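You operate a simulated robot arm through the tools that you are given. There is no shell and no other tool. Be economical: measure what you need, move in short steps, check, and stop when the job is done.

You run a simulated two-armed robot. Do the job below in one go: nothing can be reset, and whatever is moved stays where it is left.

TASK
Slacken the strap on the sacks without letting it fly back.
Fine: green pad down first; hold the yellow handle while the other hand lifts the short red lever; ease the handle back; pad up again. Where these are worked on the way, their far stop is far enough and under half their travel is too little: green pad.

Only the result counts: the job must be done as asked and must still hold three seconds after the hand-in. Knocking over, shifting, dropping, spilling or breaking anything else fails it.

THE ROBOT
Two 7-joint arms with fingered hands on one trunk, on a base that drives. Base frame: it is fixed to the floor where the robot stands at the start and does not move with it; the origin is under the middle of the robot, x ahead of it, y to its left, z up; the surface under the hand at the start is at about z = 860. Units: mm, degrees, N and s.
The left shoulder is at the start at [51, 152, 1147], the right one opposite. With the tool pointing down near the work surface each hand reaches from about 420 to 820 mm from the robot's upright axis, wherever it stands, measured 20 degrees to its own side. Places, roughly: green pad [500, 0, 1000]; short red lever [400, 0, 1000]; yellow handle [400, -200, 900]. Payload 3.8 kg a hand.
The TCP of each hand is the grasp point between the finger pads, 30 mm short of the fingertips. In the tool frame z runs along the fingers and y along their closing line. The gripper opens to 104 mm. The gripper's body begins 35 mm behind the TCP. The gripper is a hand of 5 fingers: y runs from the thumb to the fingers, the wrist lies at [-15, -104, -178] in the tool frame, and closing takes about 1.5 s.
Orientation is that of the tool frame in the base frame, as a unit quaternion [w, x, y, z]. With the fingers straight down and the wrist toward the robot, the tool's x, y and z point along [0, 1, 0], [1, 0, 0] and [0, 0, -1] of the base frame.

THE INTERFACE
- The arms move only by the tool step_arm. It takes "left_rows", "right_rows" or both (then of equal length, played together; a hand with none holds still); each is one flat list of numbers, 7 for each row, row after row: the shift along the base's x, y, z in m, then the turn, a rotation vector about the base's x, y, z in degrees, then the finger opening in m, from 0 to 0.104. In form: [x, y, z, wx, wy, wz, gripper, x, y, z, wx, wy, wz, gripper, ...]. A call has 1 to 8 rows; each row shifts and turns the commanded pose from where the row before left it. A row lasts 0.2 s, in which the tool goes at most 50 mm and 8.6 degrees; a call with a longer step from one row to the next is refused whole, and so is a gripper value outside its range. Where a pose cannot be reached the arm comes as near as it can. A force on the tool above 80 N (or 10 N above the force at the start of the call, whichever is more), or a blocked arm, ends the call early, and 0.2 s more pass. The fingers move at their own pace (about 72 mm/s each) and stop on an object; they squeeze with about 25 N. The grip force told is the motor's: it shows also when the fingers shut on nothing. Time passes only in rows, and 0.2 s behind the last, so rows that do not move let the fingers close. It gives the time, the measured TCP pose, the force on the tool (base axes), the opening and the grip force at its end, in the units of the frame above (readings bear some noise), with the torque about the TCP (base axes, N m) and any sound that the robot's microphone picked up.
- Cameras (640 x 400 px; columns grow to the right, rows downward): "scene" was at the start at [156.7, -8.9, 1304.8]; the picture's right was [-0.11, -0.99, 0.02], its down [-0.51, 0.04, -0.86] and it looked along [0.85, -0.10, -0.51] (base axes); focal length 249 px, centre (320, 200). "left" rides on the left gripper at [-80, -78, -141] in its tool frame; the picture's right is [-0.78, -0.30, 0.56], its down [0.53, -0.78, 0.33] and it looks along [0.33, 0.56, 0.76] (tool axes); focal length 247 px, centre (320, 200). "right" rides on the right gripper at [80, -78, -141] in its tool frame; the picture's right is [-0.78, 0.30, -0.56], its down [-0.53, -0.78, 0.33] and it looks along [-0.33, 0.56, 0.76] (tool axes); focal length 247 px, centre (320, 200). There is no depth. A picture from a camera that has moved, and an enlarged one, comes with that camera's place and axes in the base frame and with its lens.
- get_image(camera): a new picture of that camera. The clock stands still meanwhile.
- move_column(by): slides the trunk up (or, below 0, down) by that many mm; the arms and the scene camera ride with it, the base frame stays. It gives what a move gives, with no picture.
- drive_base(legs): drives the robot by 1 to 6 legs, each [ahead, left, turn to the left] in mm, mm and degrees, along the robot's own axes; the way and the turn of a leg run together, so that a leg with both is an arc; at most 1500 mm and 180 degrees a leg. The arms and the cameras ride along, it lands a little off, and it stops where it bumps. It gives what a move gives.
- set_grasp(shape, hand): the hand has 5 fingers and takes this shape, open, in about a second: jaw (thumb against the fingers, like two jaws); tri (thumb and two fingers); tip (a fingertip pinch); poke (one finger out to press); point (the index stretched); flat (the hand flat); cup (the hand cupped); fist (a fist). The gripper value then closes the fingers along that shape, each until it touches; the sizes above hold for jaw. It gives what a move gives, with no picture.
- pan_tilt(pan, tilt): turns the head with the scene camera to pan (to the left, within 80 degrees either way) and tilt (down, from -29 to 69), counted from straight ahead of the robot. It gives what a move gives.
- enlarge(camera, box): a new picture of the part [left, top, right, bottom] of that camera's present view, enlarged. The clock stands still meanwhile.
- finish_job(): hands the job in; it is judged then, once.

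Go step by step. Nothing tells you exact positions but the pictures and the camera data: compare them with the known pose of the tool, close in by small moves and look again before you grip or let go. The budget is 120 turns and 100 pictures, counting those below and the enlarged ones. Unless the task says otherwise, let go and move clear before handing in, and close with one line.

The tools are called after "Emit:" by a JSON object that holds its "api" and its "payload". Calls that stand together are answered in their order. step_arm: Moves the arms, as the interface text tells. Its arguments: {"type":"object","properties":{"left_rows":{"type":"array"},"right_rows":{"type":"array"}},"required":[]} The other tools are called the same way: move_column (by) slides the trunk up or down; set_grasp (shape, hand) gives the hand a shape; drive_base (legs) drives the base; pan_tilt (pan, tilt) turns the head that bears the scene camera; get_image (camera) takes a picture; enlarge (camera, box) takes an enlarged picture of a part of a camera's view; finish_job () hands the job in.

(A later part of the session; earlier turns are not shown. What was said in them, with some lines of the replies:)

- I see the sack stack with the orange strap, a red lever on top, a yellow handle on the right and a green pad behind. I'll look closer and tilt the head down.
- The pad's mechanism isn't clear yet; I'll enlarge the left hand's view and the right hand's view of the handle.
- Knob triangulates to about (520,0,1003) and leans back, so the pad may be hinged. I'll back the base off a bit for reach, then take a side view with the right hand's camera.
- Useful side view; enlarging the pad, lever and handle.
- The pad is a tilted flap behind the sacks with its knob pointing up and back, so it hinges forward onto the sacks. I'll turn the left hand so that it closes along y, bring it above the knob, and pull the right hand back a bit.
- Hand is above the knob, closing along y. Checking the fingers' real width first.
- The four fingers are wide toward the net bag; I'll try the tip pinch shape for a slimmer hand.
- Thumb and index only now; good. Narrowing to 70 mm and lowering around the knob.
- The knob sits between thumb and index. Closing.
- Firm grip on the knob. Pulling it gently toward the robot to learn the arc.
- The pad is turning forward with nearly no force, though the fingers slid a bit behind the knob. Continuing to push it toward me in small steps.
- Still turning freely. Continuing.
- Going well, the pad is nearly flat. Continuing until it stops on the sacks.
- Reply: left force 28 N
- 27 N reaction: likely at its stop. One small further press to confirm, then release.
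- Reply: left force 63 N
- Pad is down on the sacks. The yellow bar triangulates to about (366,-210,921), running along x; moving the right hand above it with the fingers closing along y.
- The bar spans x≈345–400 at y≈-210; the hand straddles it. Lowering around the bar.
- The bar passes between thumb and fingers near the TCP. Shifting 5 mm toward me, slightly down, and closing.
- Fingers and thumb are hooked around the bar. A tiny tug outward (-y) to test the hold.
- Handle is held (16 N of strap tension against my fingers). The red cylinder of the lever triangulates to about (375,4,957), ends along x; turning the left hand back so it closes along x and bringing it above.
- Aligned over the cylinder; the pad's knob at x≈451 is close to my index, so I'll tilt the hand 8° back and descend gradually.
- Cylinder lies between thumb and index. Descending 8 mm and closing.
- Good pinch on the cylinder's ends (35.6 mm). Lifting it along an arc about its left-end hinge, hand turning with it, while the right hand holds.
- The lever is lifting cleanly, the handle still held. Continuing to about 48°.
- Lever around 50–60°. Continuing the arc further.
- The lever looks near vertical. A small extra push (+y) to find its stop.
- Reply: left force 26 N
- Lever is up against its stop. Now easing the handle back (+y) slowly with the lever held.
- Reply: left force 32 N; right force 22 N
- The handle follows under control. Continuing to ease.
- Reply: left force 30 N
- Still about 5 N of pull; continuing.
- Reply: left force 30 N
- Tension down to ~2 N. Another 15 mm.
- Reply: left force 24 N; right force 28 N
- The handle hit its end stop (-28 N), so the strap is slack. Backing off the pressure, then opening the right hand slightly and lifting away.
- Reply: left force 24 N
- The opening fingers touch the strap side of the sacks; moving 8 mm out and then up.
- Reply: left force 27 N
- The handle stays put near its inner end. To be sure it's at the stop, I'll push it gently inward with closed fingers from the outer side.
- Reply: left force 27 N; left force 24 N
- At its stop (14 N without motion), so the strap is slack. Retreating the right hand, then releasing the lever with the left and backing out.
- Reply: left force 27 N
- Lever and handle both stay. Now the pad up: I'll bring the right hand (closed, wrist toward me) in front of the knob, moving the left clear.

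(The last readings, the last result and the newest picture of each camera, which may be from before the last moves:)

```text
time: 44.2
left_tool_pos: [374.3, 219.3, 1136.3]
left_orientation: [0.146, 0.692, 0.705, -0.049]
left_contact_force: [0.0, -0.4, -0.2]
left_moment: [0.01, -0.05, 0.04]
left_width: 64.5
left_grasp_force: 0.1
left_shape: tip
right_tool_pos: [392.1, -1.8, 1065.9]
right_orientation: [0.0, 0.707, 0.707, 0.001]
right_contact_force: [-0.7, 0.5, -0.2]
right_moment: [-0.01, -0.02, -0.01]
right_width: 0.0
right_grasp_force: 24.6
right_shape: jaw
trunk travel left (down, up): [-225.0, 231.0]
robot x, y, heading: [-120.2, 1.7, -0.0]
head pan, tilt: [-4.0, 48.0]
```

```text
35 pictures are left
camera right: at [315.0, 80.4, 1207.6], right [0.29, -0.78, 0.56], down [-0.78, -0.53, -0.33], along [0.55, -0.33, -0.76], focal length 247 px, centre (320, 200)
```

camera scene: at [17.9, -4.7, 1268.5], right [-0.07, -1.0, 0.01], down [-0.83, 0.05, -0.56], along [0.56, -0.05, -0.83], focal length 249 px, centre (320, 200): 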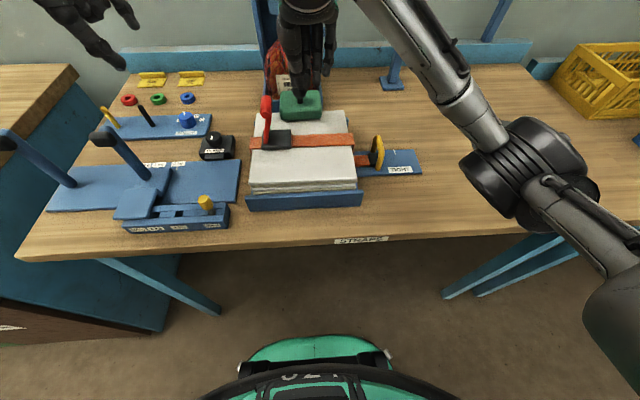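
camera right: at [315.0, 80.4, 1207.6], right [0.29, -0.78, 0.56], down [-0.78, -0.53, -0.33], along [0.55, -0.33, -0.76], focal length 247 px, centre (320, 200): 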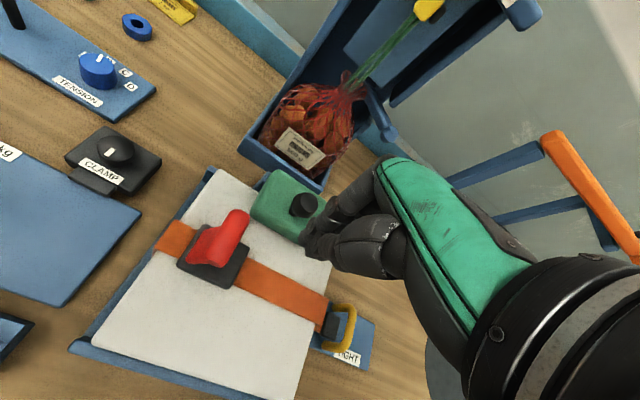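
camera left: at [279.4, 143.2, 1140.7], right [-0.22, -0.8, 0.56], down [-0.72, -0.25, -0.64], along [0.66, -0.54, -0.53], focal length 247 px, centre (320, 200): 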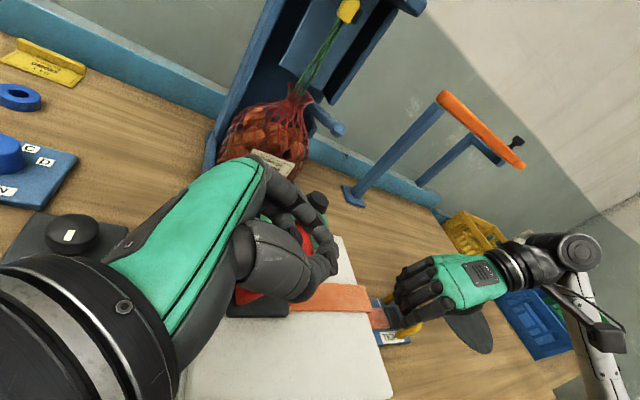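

Knob at about (448,4,1002). Lowering the closed hand in front of it.

Emit:
{"api": "step_arm", "payload": {"right_rows": [-0.004, 0.002, -0.025, 0, 0, 0, 0.0, 0, 0.002, -0.025, 0, 0, 0, 0.0, 0, 0, -0.012, 0, 0, 0, 0.0]}}

Emit:
{"api": "enlarge", "payload": {"camera": "right", "box": [200, 120, 440, 320]}}

Emit:
{"api": "enlarge", "payload": {"camera": "left", "box": [320, 150, 640, 400]}}

```text
time: 45.0
left_tool_pos: [373.9, 222.0, 1135.6]
left_orientation: [0.147, 0.692, 0.705, -0.049]
left_contact_force: [-0.2, 0.5, -0.2]
left_moment: [0.0, -0.01, -0.03]
left_width: 64.8
left_grasp_force: 0.1
left_shape: tip
right_tool_pos: [388.5, 3.4, 1003.6]
right_orientation: [0.0, 0.707, 0.707, 0.0]
right_contact_force: [0.4, -0.1, 0.4]
right_moment: [-0.01, -0.01, 0.01]
right_width: 0.0
right_grasp_force: 24.6
right_shape: jaw
trunk travel left (down, up): [-225.0, 231.0]
robot x, y, heading: [-119.8, -2.6, -0.2]
head pan, tilt: [-4.0, 48.0]
```

```text
2.00 times, centred on (320, 220) of right
camera zoom: at [310.6, 84.5, 1145.7], right [0.3, -0.78, 0.56], down [-0.78, -0.53, -0.33], along [0.56, -0.34, -0.76], focal length 494 px, centre (320, 160)
```

zoom: 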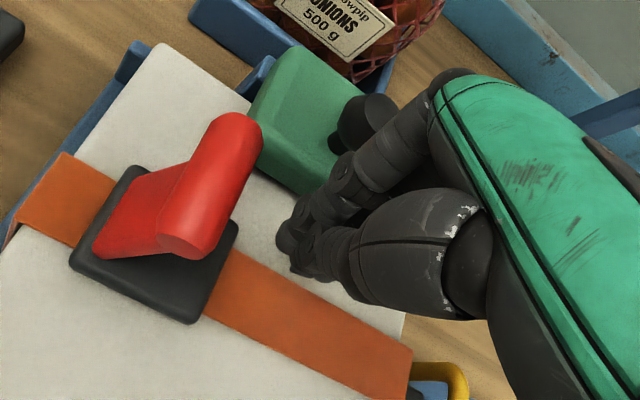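

```text
1.60 times, centred on (480, 275) of left
camera zoom: at [278.2, 180.5, 1283.4], right [-0.22, -0.91, -0.36], down [-0.72, 0.39, -0.57], along [0.66, 0.13, -0.74], focal length 395 px, centre (64, 80)
```

zoom: 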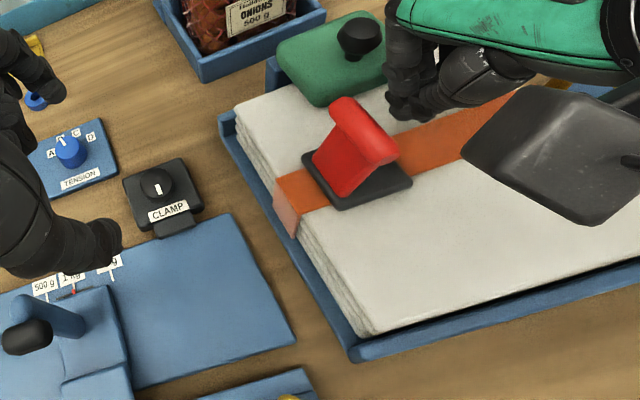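

Shifting 8 mm left to centre on the knob, then pushing it away from me in steps.

Emit:
{"api": "step_arm", "payload": {"right_rows": [0, 0.008, 0, 0, 0, 0, 0.0, 0.01, 0, 0, 0, 0, 0, 0.0, 0.01, 0, 0, 0, 0, 0, 0.0, 0.01, 0, 0, 0, 0, 0, 0.0, 0.008, 0, 0, 0, 0, 0, 0.0]}}

Emit:
{"api": "enlarge", "payload": {"camera": "right", "box": [200, 120, 440, 320]}}

Emit:
{"api": "enlarge", "payload": {"camera": "left", "box": [420, 150, 640, 300]}}

```text
time: 46.2
left_tool_pos: [369.2, 220.5, 1139.4]
left_orientation: [0.148, 0.692, 0.705, -0.047]
left_contact_force: [0.5, -0.3, -0.1]
left_moment: [-0.02, 0.02, 0.02]
left_width: 64.9
left_grasp_force: 0.0
left_shape: tip
right_tool_pos: [421.8, 11.5, 1008.1]
right_orientation: [0.003, 0.707, 0.707, 0.004]
right_contact_force: [-13.8, -3.4, 17.6]
right_moment: [-0.23, -0.42, -0.24]
right_width: 0.3
right_grasp_force: 25.6
right_shape: jaw
trunk travel left (down, up): [-225.0, 231.0]
robot x, y, heading: [-122.8, -0.7, -0.1]
head pan, tilt: [-4.0, 48.0]
```

```text
2.00 times, centred on (320, 220) of right
camera zoom: at [343.3, 92.3, 1150.5], right [0.29, -0.78, 0.56], down [-0.77, -0.53, -0.34], along [0.56, -0.33, -0.76], focal length 494 px, centre (320, 160)
```

zoom: 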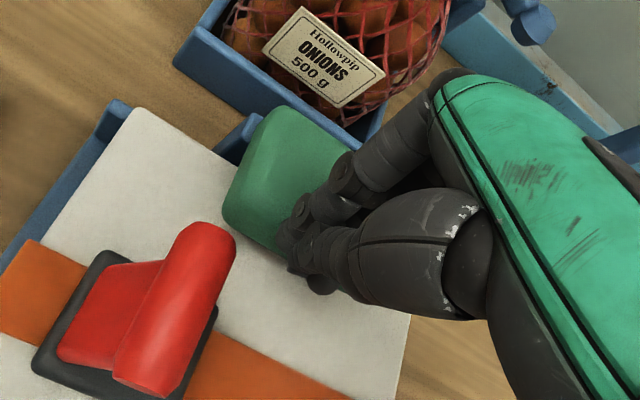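

```text
2.67 times, centred on (530, 225) of left
camera zoom: at [272.8, 179.7, 1285.6], right [-0.21, -0.91, -0.36], down [-0.72, 0.39, -0.57], along [0.66, 0.13, -0.74], focal length 659 px, centre (-240, 133)
```

zoom: 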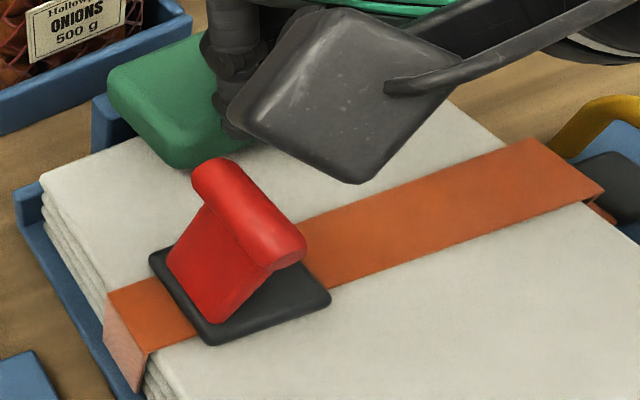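

Reaction has an upward part, so fingertips probably touch the pad top. Raising 8 mm and pushing on.

Emit:
{"api": "step_arm", "payload": {"right_rows": [-0.006, 0, 0.006, 0, 0, 0, 0.0, 0, 0, 0.006, 0, 0, 0, 0.0, 0.008, 0, 0, 0, 0, 0, 0.0, 0.008, 0, 0, 0, 0, 0, 0.0, 0.006, 0, 0, 0, 0, 0, 0.0]}}

Emit:
{"api": "enlarge", "payload": {"camera": "right", "box": [200, 120, 440, 320]}}

Emit:
{"api": "enlarge", "payload": {"camera": "scene", "box": [220, 30, 400, 170]}}

```text
time: 47.4
left_tool_pos: [370.3, 221.4, 1138.2]
left_orientation: [0.148, 0.692, 0.705, -0.047]
left_contact_force: [-0.3, 0.3, 0.4]
left_moment: [0.02, 0.0, -0.01]
left_width: 64.5
left_grasp_force: 0.2
left_shape: tip
right_tool_pos: [437.5, 11.8, 1019.0]
right_orientation: [0.001, 0.708, 0.706, 0.003]
right_contact_force: [-12.1, -1.6, 16.2]
right_moment: [0.1, 0.04, -0.1]
right_width: 0.2
right_grasp_force: 24.4
right_shape: jaw
trunk travel left (down, up): [-225.0, 231.0]
robot x, y, heading: [-118.8, 1.8, 0.1]
head pan, tilt: [-4.0, 48.0]
```

```text
2.00 times, centred on (320, 220) of right
camera zoom: at [359.1, 92.6, 1161.5], right [0.29, -0.78, 0.56], down [-0.77, -0.53, -0.34], along [0.56, -0.33, -0.76], focal length 494 px, centre (320, 160)
```

zoom: 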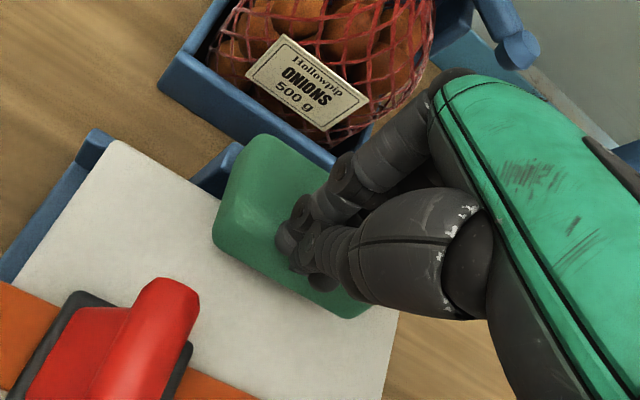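

```text
2.86 times, centred on (310, 100) of scene
camera zoom: at [12.8, -4.3, 1269.4], right [-0.07, -1.0, 0.01], down [-0.83, 0.05, -0.56], along [0.56, -0.05, -0.83], focal length 711 px, centre (349, 486)
```

zoom: 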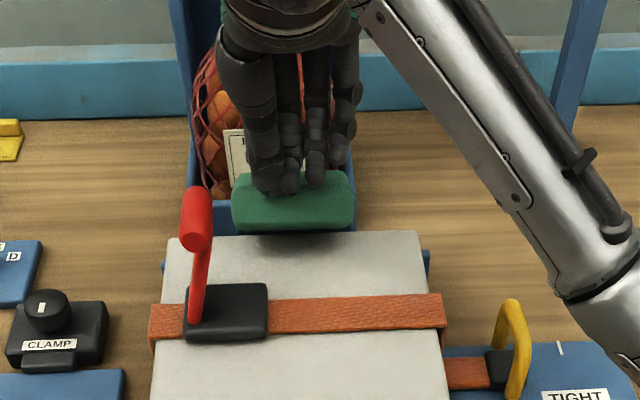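

The pad begins to tilt, but my fingertips ride on its top. Raising further so only the fingertips push the knob.

Emit:
{"api": "step_arm", "payload": {"right_rows": [-0.004, 0, 0.008, 0, 0, 0, 0.0, 0, 0, 0.004, 0, 0, 0, 0.0, 0.008, 0, 0, 0, 0, 0, 0.0, 0.008, 0, 0, 0, 0, 0, 0.0, 0.008, 0, 0, 0, 0, 0, 0.0]}}

Emit:
{"api": "enlarge", "payload": {"camera": "right", "box": [200, 120, 440, 320]}}

Emit:
{"api": "enlarge", "payload": {"camera": "scene", "box": [220, 30, 400, 170]}}

```text
time: 48.6
left_tool_pos: [370.9, 220.5, 1137.3]
left_orientation: [0.148, 0.692, 0.705, -0.049]
left_contact_force: [-0.7, -0.2, 0.6]
left_moment: [-0.02, 0.02, 0.0]
left_width: 64.9
left_grasp_force: 0.0
left_shape: tip
right_tool_pos: [460.3, 10.0, 1030.4]
right_orientation: [0.001, 0.707, 0.707, 0.0]
right_contact_force: [-4.6, -0.1, 7.9]
right_moment: [-0.05, 0.1, -0.02]
right_width: 0.0
right_grasp_force: 25.2
right_shape: jaw
trunk travel left (down, up): [-225.0, 231.0]
robot x, y, heading: [-118.1, 0.4, 0.3]
head pan, tilt: [-4.0, 48.0]
```

```text
2.00 times, centred on (320, 220) of right
camera zoom: at [381.8, 92.5, 1171.8], right [0.29, -0.78, 0.56], down [-0.78, -0.53, -0.33], along [0.56, -0.33, -0.76], focal length 494 px, centre (320, 160)
```

zoom: 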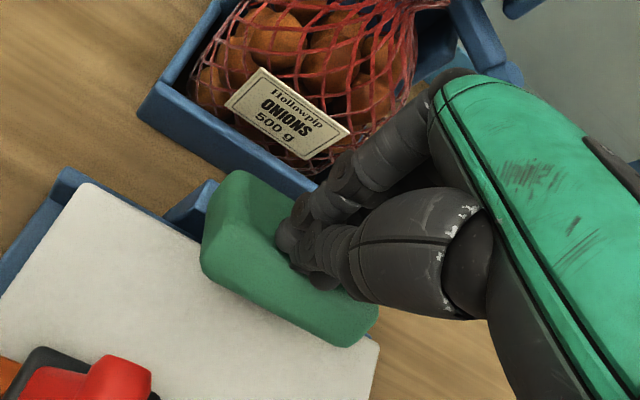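

```text
2.86 times, centred on (310, 100) of scene
camera zoom: at [15.3, -4.0, 1269.0], right [-0.07, -1.0, 0.01], down [-0.83, 0.05, -0.56], along [0.56, -0.05, -0.83], focal length 711 px, centre (349, 486)
```

zoom: 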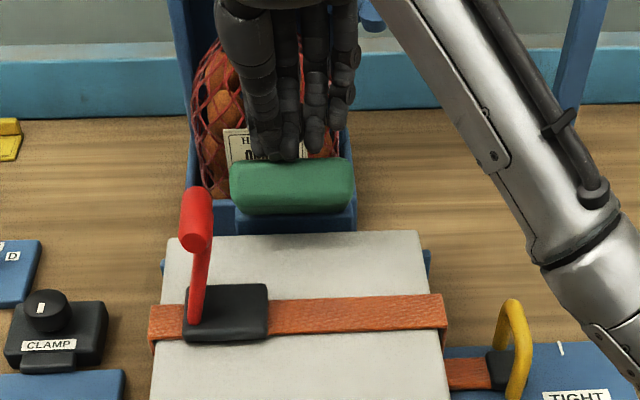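

Pad is swinging up well. Continuing.

Emit:
{"api": "step_arm", "payload": {"right_rows": [0.006, 0, 0.002, 0, 0, 0, 0.0, 0.006, 0, 0.002, 0, 0, 0, 0.0, 0.006, 0, 0.001, 0, 0, 0, 0.0]}}

Emit:
{"api": "enlarge", "payload": {"camera": "right", "box": [200, 120, 440, 320]}}

Emit:
{"api": "enlarge", "payload": {"camera": "scene", "box": [220, 30, 400, 170]}}

```text
time: 49.4
left_tool_pos: [370.1, 221.3, 1139.1]
left_orientation: [0.148, 0.692, 0.705, -0.049]
left_contact_force: [0.9, 0.3, -0.8]
left_moment: [0.03, -0.02, 0.0]
left_width: 64.7
left_grasp_force: 0.0
left_shape: tip
right_tool_pos: [477.5, 10.8, 1036.6]
right_orientation: [0.001, 0.706, 0.708, 0.003]
right_contact_force: [-6.3, 0.2, 20.2]
right_moment: [0.01, 0.23, 0.0]
right_width: 0.0
right_grasp_force: 24.9
right_shape: jaw
trunk travel left (down, up): [-225.0, 231.0]
robot x, y, heading: [-120.3, -0.6, 0.0]
head pan, tilt: [-4.0, 48.0]
```

```text
2.00 times, centred on (320, 220) of right
camera zoom: at [398.5, 92.4, 1178.9], right [0.29, -0.78, 0.56], down [-0.78, -0.53, -0.34], along [0.56, -0.33, -0.76], focal length 494 px, centre (320, 160)
```

zoom: 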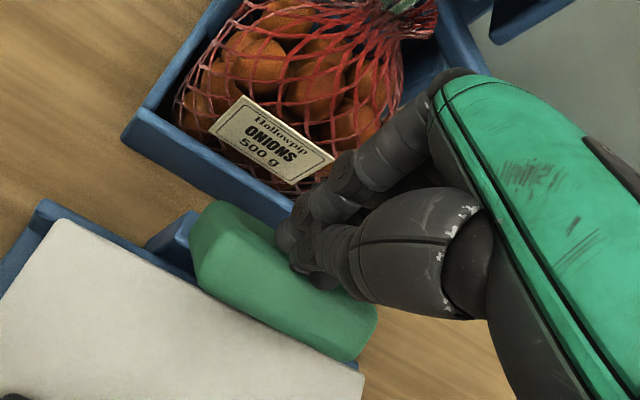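

```text
2.86 times, centred on (310, 100) of scene
camera zoom: at [13.9, -4.0, 1269.2], right [-0.07, -1.0, 0.01], down [-0.83, 0.05, -0.56], along [0.56, -0.05, -0.83], focal length 711 px, centre (349, 486)
```

zoom: 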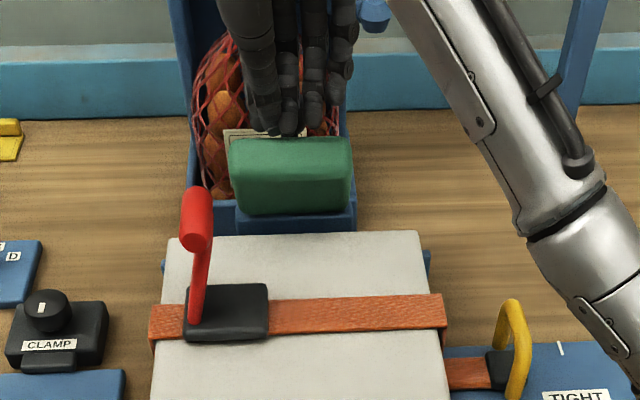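

Nearly up. Raising 10 mm off the pad and pushing a bit more on the knob.

Emit:
{"api": "step_arm", "payload": {"right_rows": [-0.003, 0, 0.01, 0, 0, 0, 0.0, 0.006, 0, 0.003, 0, 0, 0, 0.0, 0.008, 0, 0, 0, 0, 0, 0.0, 0.006, 0, 0, 0, 0, 0, 0.0]}}

Emit:
{"api": "enlarge", "payload": {"camera": "right", "box": [200, 120, 440, 320]}}

Emit:
{"api": "enlarge", "payload": {"camera": "scene", "box": [220, 30, 400, 170]}}

```text
time: 50.4
left_tool_pos: [374.0, 220.4, 1136.8]
left_orientation: [0.147, 0.691, 0.706, -0.05]
left_contact_force: [-0.5, -0.1, 0.5]
left_moment: [0.03, -0.01, -0.04]
left_width: 64.6
left_grasp_force: 0.1
left_shape: tip
right_tool_pos: [498.0, 9.6, 1045.2]
right_orientation: [-0.001, 0.707, 0.707, 0.0]
right_contact_force: [0.1, 0.1, -0.1]
right_moment: [0.01, -0.03, 0.01]
right_width: 0.2
right_grasp_force: 25.4
right_shape: jaw
trunk travel left (down, up): [-225.0, 231.0]
robot x, y, heading: [-116.4, 3.5, 0.0]
head pan, tilt: [-4.0, 48.0]
```

```text
2.00 times, centred on (320, 220) of right
camera zoom: at [419.8, 92.6, 1187.9], right [0.3, -0.78, 0.56], down [-0.78, -0.53, -0.33], along [0.55, -0.33, -0.76], focal length 494 px, centre (320, 160)
```

zoom: 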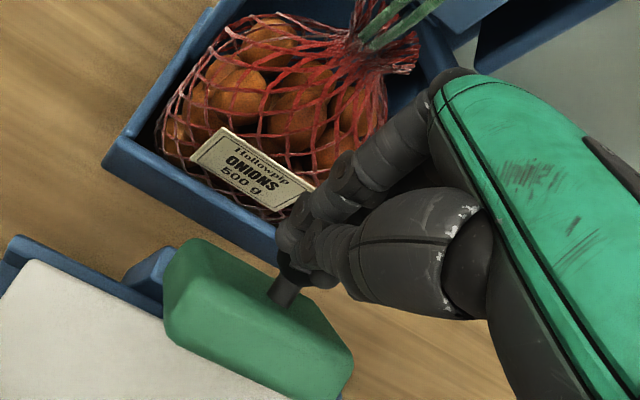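

```text
2.86 times, centred on (310, 100) of scene
camera zoom: at [18.0, -3.9, 1268.5], right [-0.07, -1.0, 0.01], down [-0.83, 0.05, -0.56], along [0.56, -0.05, -0.83], focal length 711 px, centre (349, 486)
```

zoom: 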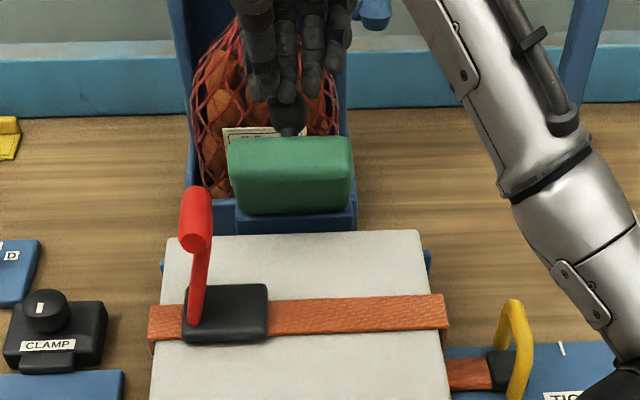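

The hand rode over the knob; the pad stays about 80% up. I'll go back over and push the pad's front face backward to its stop.

Emit:
{"api": "step_arm", "payload": {"right_rows": [0, 0, 0.03, 0, 0, 0, 0.0, -0.03, -0.003, 0.01, 0, 0, 0, 0.0, -0.04, -0.003, 0, 0, 0, 0, 0.0, -0.02, -0.003, 0, 0, 0, 0, 0.0, 0, 0, -0.03, 0, 0, 0, 0.0, 0, 0, -0.03, 0, 0, 0, 0.0, 0, 0, -0.015, 0, 0, 0, 0.0]}}

Emit:
{"api": "enlarge", "payload": {"camera": "right", "box": [200, 120, 440, 320]}}

Emit:
{"api": "enlarge", "payload": {"camera": "left", "box": [420, 120, 640, 270]}}

```text
time: 52.0
left_tool_pos: [373.7, 219.6, 1137.4]
left_orientation: [0.147, 0.691, 0.706, -0.05]
left_contact_force: [0.3, 0.0, 0.0]
left_moment: [0.02, 0.01, 0.0]
left_width: 64.6
left_grasp_force: 0.1
left_shape: tip
right_tool_pos: [407.8, 2.3, 1011.9]
right_orientation: [0.0, 0.708, 0.706, -0.001]
right_contact_force: [-0.9, 0.6, 0.8]
right_moment: [0.03, 0.03, -0.02]
right_width: 0.0
right_grasp_force: 24.7
right_shape: jaw
trunk travel left (down, up): [-225.0, 231.0]
robot x, y, heading: [-122.6, -1.3, -0.1]
head pan, tilt: [-4.0, 48.0]
```

```text
2.00 times, centred on (320, 220) of right
camera zoom: at [329.7, 84.1, 1153.7], right [0.3, -0.78, 0.56], down [-0.78, -0.53, -0.33], along [0.56, -0.33, -0.76], focal length 494 px, centre (320, 160)
```

zoom: 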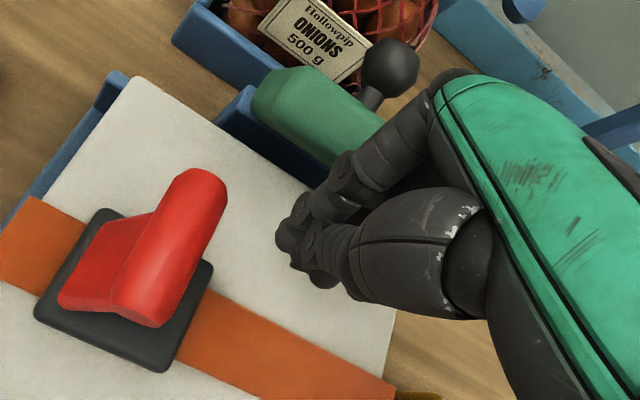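

```text
2.67 times, centred on (530, 195) of left
camera zoom: at [278.2, 180.5, 1283.3], right [-0.22, -0.91, -0.36], down [-0.72, 0.39, -0.57], along [0.66, 0.13, -0.74], focal length 659 px, centre (-240, 213)
```

zoom: 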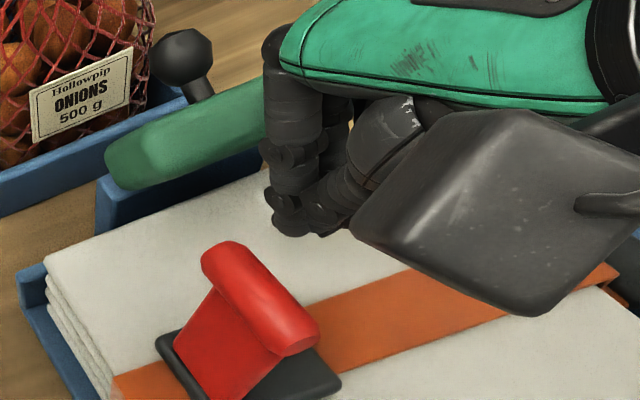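

Pushing the pad's front face backward in small steps.

Emit:
{"api": "step_arm", "payload": {"right_rows": [0.006, 0, 0, 0, 0, 0, 0.0, 0.006, 0, 0, 0, 0, 0, 0.0, 0.006, 0, 0, 0, 0, 0, 0.0, 0.006, 0, 0, 0, 0, 0, 0.0, 0.005, 0, 0, 0, 0, 0, 0.0]}}

Emit:
{"api": "enlarge", "payload": {"camera": "left", "box": [420, 120, 640, 270]}}

```text
time: 53.2
left_tool_pos: [372.8, 221.3, 1138.1]
left_orientation: [0.147, 0.692, 0.705, -0.05]
left_contact_force: [0.6, -0.5, -0.1]
left_moment: [0.05, -0.03, 0.0]
left_width: 64.7
left_grasp_force: 0.1
left_shape: tip
right_tool_pos: [435.6, 2.7, 1011.3]
right_orientation: [0.001, 0.707, 0.707, 0.001]
right_contact_force: [-2.4, -0.4, 5.1]
right_moment: [-0.1, -0.02, -0.07]
right_width: 0.0
right_grasp_force: 25.6
right_shape: jaw
trunk travel left (down, up): [-225.0, 231.0]
robot x, y, heading: [-120.6, 1.6, 0.0]
head pan, tilt: [-4.0, 48.0]
```

```text
2.67 times, centred on (530, 195) of left
camera zoom: at [276.6, 180.5, 1284.0], right [-0.22, -0.91, -0.36], down [-0.72, 0.39, -0.57], along [0.66, 0.13, -0.74], focal length 659 px, centre (-240, 213)
```

zoom: 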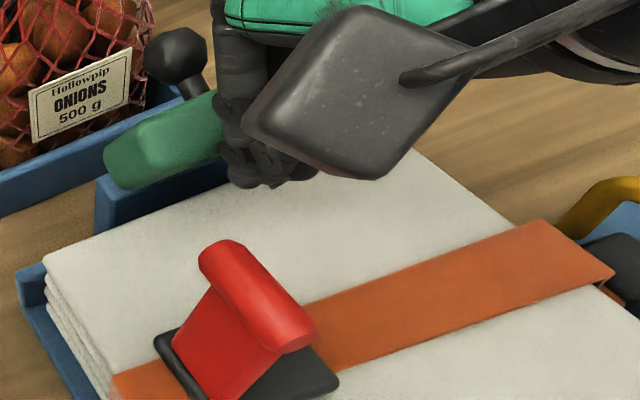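

Contact is light. Continuing to push.

Emit:
{"api": "step_arm", "payload": {"right_rows": [0.005, 0, 0, 0, 0, 0, 0.0, 0.005, 0, 0, 0, 0, 0, 0.0, 0.005, 0, 0, 0, 0, 0, 0.0]}}

Emit:
{"api": "enlarge", "payload": {"camera": "left", "box": [420, 120, 640, 270]}}

Emit:
{"api": "enlarge", "payload": {"camera": "scene", "box": [220, 30, 400, 170]}}

```text
time: 54.0
left_tool_pos: [369.6, 220.0, 1138.7]
left_orientation: [0.148, 0.692, 0.705, -0.047]
left_contact_force: [0.9, -0.1, 0.3]
left_moment: [0.02, -0.04, 0.01]
left_width: 64.7
left_grasp_force: 0.1
left_shape: tip
right_tool_pos: [448.4, 1.7, 1013.6]
right_orientation: [0.001, 0.707, 0.707, 0.001]
right_contact_force: [-12.3, -1.8, 11.3]
right_moment: [-0.09, -0.04, -0.12]
right_width: 0.1
right_grasp_force: 25.4
right_shape: jaw
trunk travel left (down, up): [-225.0, 231.0]
robot x, y, heading: [-121.3, -5.3, -0.1]
head pan, tilt: [-4.0, 48.0]
```

```text
2.67 times, centred on (530, 195) of left
camera zoom: at [273.7, 180.1, 1284.9], right [-0.22, -0.91, -0.36], down [-0.72, 0.39, -0.57], along [0.66, 0.13, -0.74], focal length 659 px, centre (-240, 213)
```

zoom: 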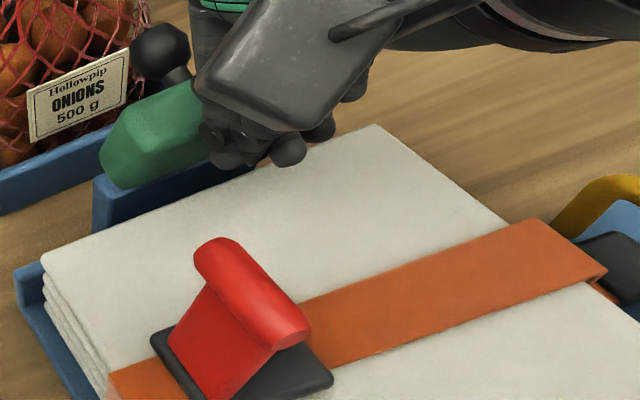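

```text
2.86 times, centred on (310, 100) of scene
camera zoom: at [13.1, -4.3, 1269.1], right [-0.07, -1.0, 0.01], down [-0.83, 0.05, -0.56], along [0.56, -0.05, -0.83], focal length 711 px, centre (349, 486)
```

zoom: 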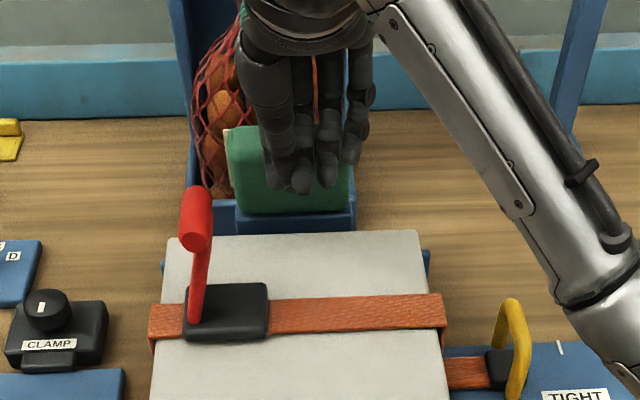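

The pad is rotating further up (12 N). A bit more until its stop.

Emit:
{"api": "step_arm", "payload": {"right_rows": [0.005, 0, 0, 0, 0, 0, 0.0, 0.005, 0, 0, 0, 0, 0, 0.0, 0.004, 0, 0, 0, 0, 0, 0.0]}}

Emit:
{"api": "enlarge", "payload": {"camera": "left", "box": [420, 120, 640, 270]}}

Emit:
{"api": "enlarge", "payload": {"camera": "scene", "box": [220, 30, 400, 170]}}

```text
time: 54.8
left_tool_pos: [364.6, 220.9, 1141.6]
left_orientation: [0.151, 0.692, 0.705, -0.046]
left_contact_force: [0.0, 0.1, 0.5]
left_moment: [0.01, -0.01, 0.02]
left_width: 65.0
left_grasp_force: 0.1
left_shape: tip
right_tool_pos: [456.0, 3.4, 1015.6]
right_orientation: [0.002, 0.706, 0.708, 0.002]
right_contact_force: [-43.2, -2.9, 15.6]
right_moment: [-0.36, 0.55, 0.02]
right_width: 0.0
right_grasp_force: 25.4
right_shape: jaw
trunk travel left (down, up): [-225.0, 231.0]
robot x, y, heading: [-119.8, 1.1, 0.2]
head pan, tilt: [-4.0, 48.0]
```

```text
2.67 times, centred on (530, 195) of left
camera zoom: at [267.0, 180.8, 1287.1], right [-0.21, -0.91, -0.36], down [-0.72, 0.39, -0.57], along [0.66, 0.13, -0.74], focal length 659 px, centre (-240, 213)
```

zoom: 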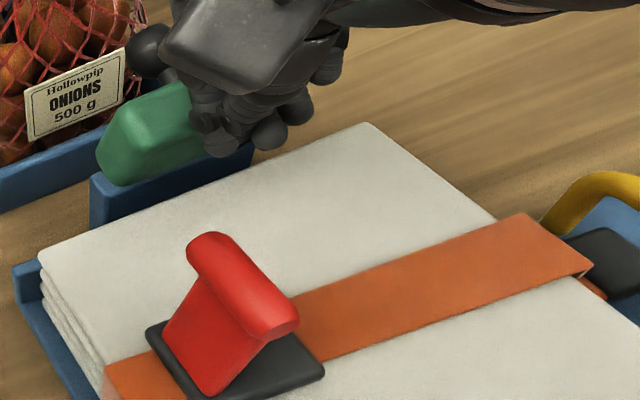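

```text
2.86 times, centred on (310, 100) of scene
camera zoom: at [6.6, -3.7, 1270.0], right [-0.07, -1.0, 0.01], down [-0.82, 0.05, -0.57], along [0.56, -0.05, -0.82], focal length 711 px, centre (349, 486)
```

zoom: 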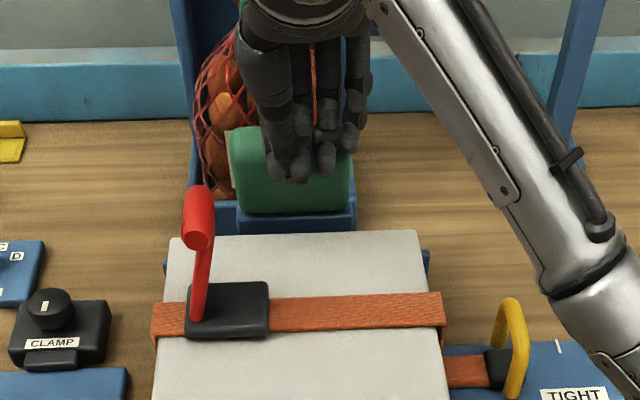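

43 N with hardly any motion: the pad is at its upper stop. Retreating the right hand back and up, then a final check.

Emit:
{"api": "step_arm", "payload": {"right_rows": [-0.012, 0, 0, 0, 0, 0, 0.0, -0.02, -0.005, 0.01, 0, 0, 0, 0.0, -0.01, -0.01, 0.03, 0, 0, 0, 0.0, 0, -0.03, 0.04, 0, 0, 0, 0.0, 0, -0.045, 0.02, 0, 0, 0, 0.0, 0, -0.045, 0, 0, 0, 0, 0.0, 0, -0.045, 0, 0, 0, 0, 0.0, 0, -0.045, 0, 0, 0, 0, 0.0]}}

Emit:
{"api": "get_image", "payload": {"camera": "scene"}}

Emit:
{"api": "enlarge", "payload": {"camera": "scene", "box": [220, 30, 440, 200]}}

Emit:
{"api": "enlarge", "payload": {"camera": "left", "box": [420, 120, 640, 270]}}

```text
time: 56.6
left_tool_pos: [373.7, 219.3, 1136.7]
left_orientation: [0.147, 0.692, 0.705, -0.049]
left_contact_force: [-0.9, 0.0, 1.0]
left_moment: [0.03, 0.0, -0.01]
left_width: 64.6
left_grasp_force: 0.1
left_shape: tip
right_tool_pos: [421.8, -226.1, 1109.2]
right_orientation: [-0.001, 0.707, 0.707, 0.001]
right_contact_force: [1.2, -0.2, 1.0]
right_moment: [0.04, -0.02, -0.01]
right_width: 0.2
right_grasp_force: 25.3
right_shape: jaw
trunk travel left (down, up): [-225.0, 231.0]
robot x, y, heading: [-119.1, 2.9, 0.1]
head pan, tilt: [-4.0, 48.0]
```

```text
15 pictures are left
camera scene: at [17.3, -5.3, 1268.6], right [-0.07, -1.0, 0.01], down [-0.83, 0.05, -0.56], along [0.56, -0.05, -0.83], focal length 249 px, centre (320, 200)
```

scene: 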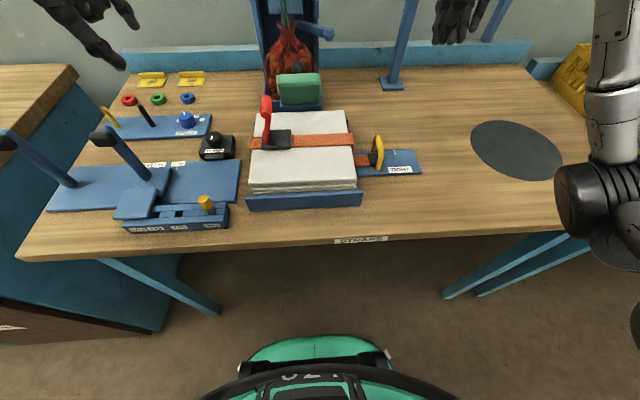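

```text
2.35 times, centred on (330, 115) of scene
camera zoom: at [17.3, -5.3, 1268.6], right [-0.07, -1.0, 0.01], down [-0.83, 0.05, -0.56], along [0.56, -0.05, -0.83], focal length 586 px, centre (296, 400)
```

zoom: 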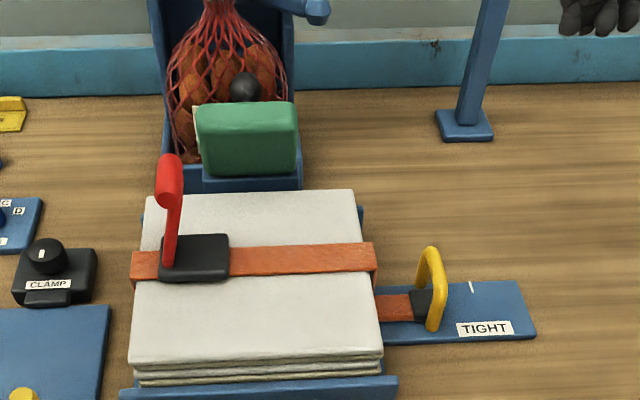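

```text
2.67 times, centred on (530, 195) of left
camera zoom: at [277.8, 179.1, 1283.7], right [-0.22, -0.91, -0.36], down [-0.72, 0.39, -0.57], along [0.66, 0.14, -0.74], focal length 659 px, centre (-240, 213)
```

zoom: 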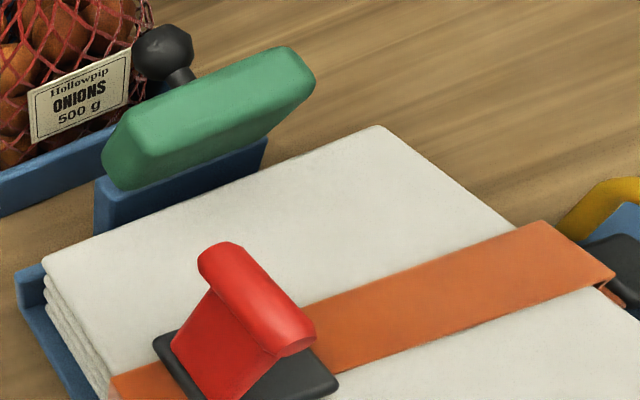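

The pad is back at its starting tilt, the lever is up, the handle is at its slack end, and both hands are clear. Handing in.

Emit:
{"api": "finish_job", "payload": {}}

```text
The job is handed in.
```

The strap is slack. I put the green pad down first and held the yellow handle while the other hand lifted the red lever. Then I eased the handle back to its end stop and raised the pad again; both hands are clear.
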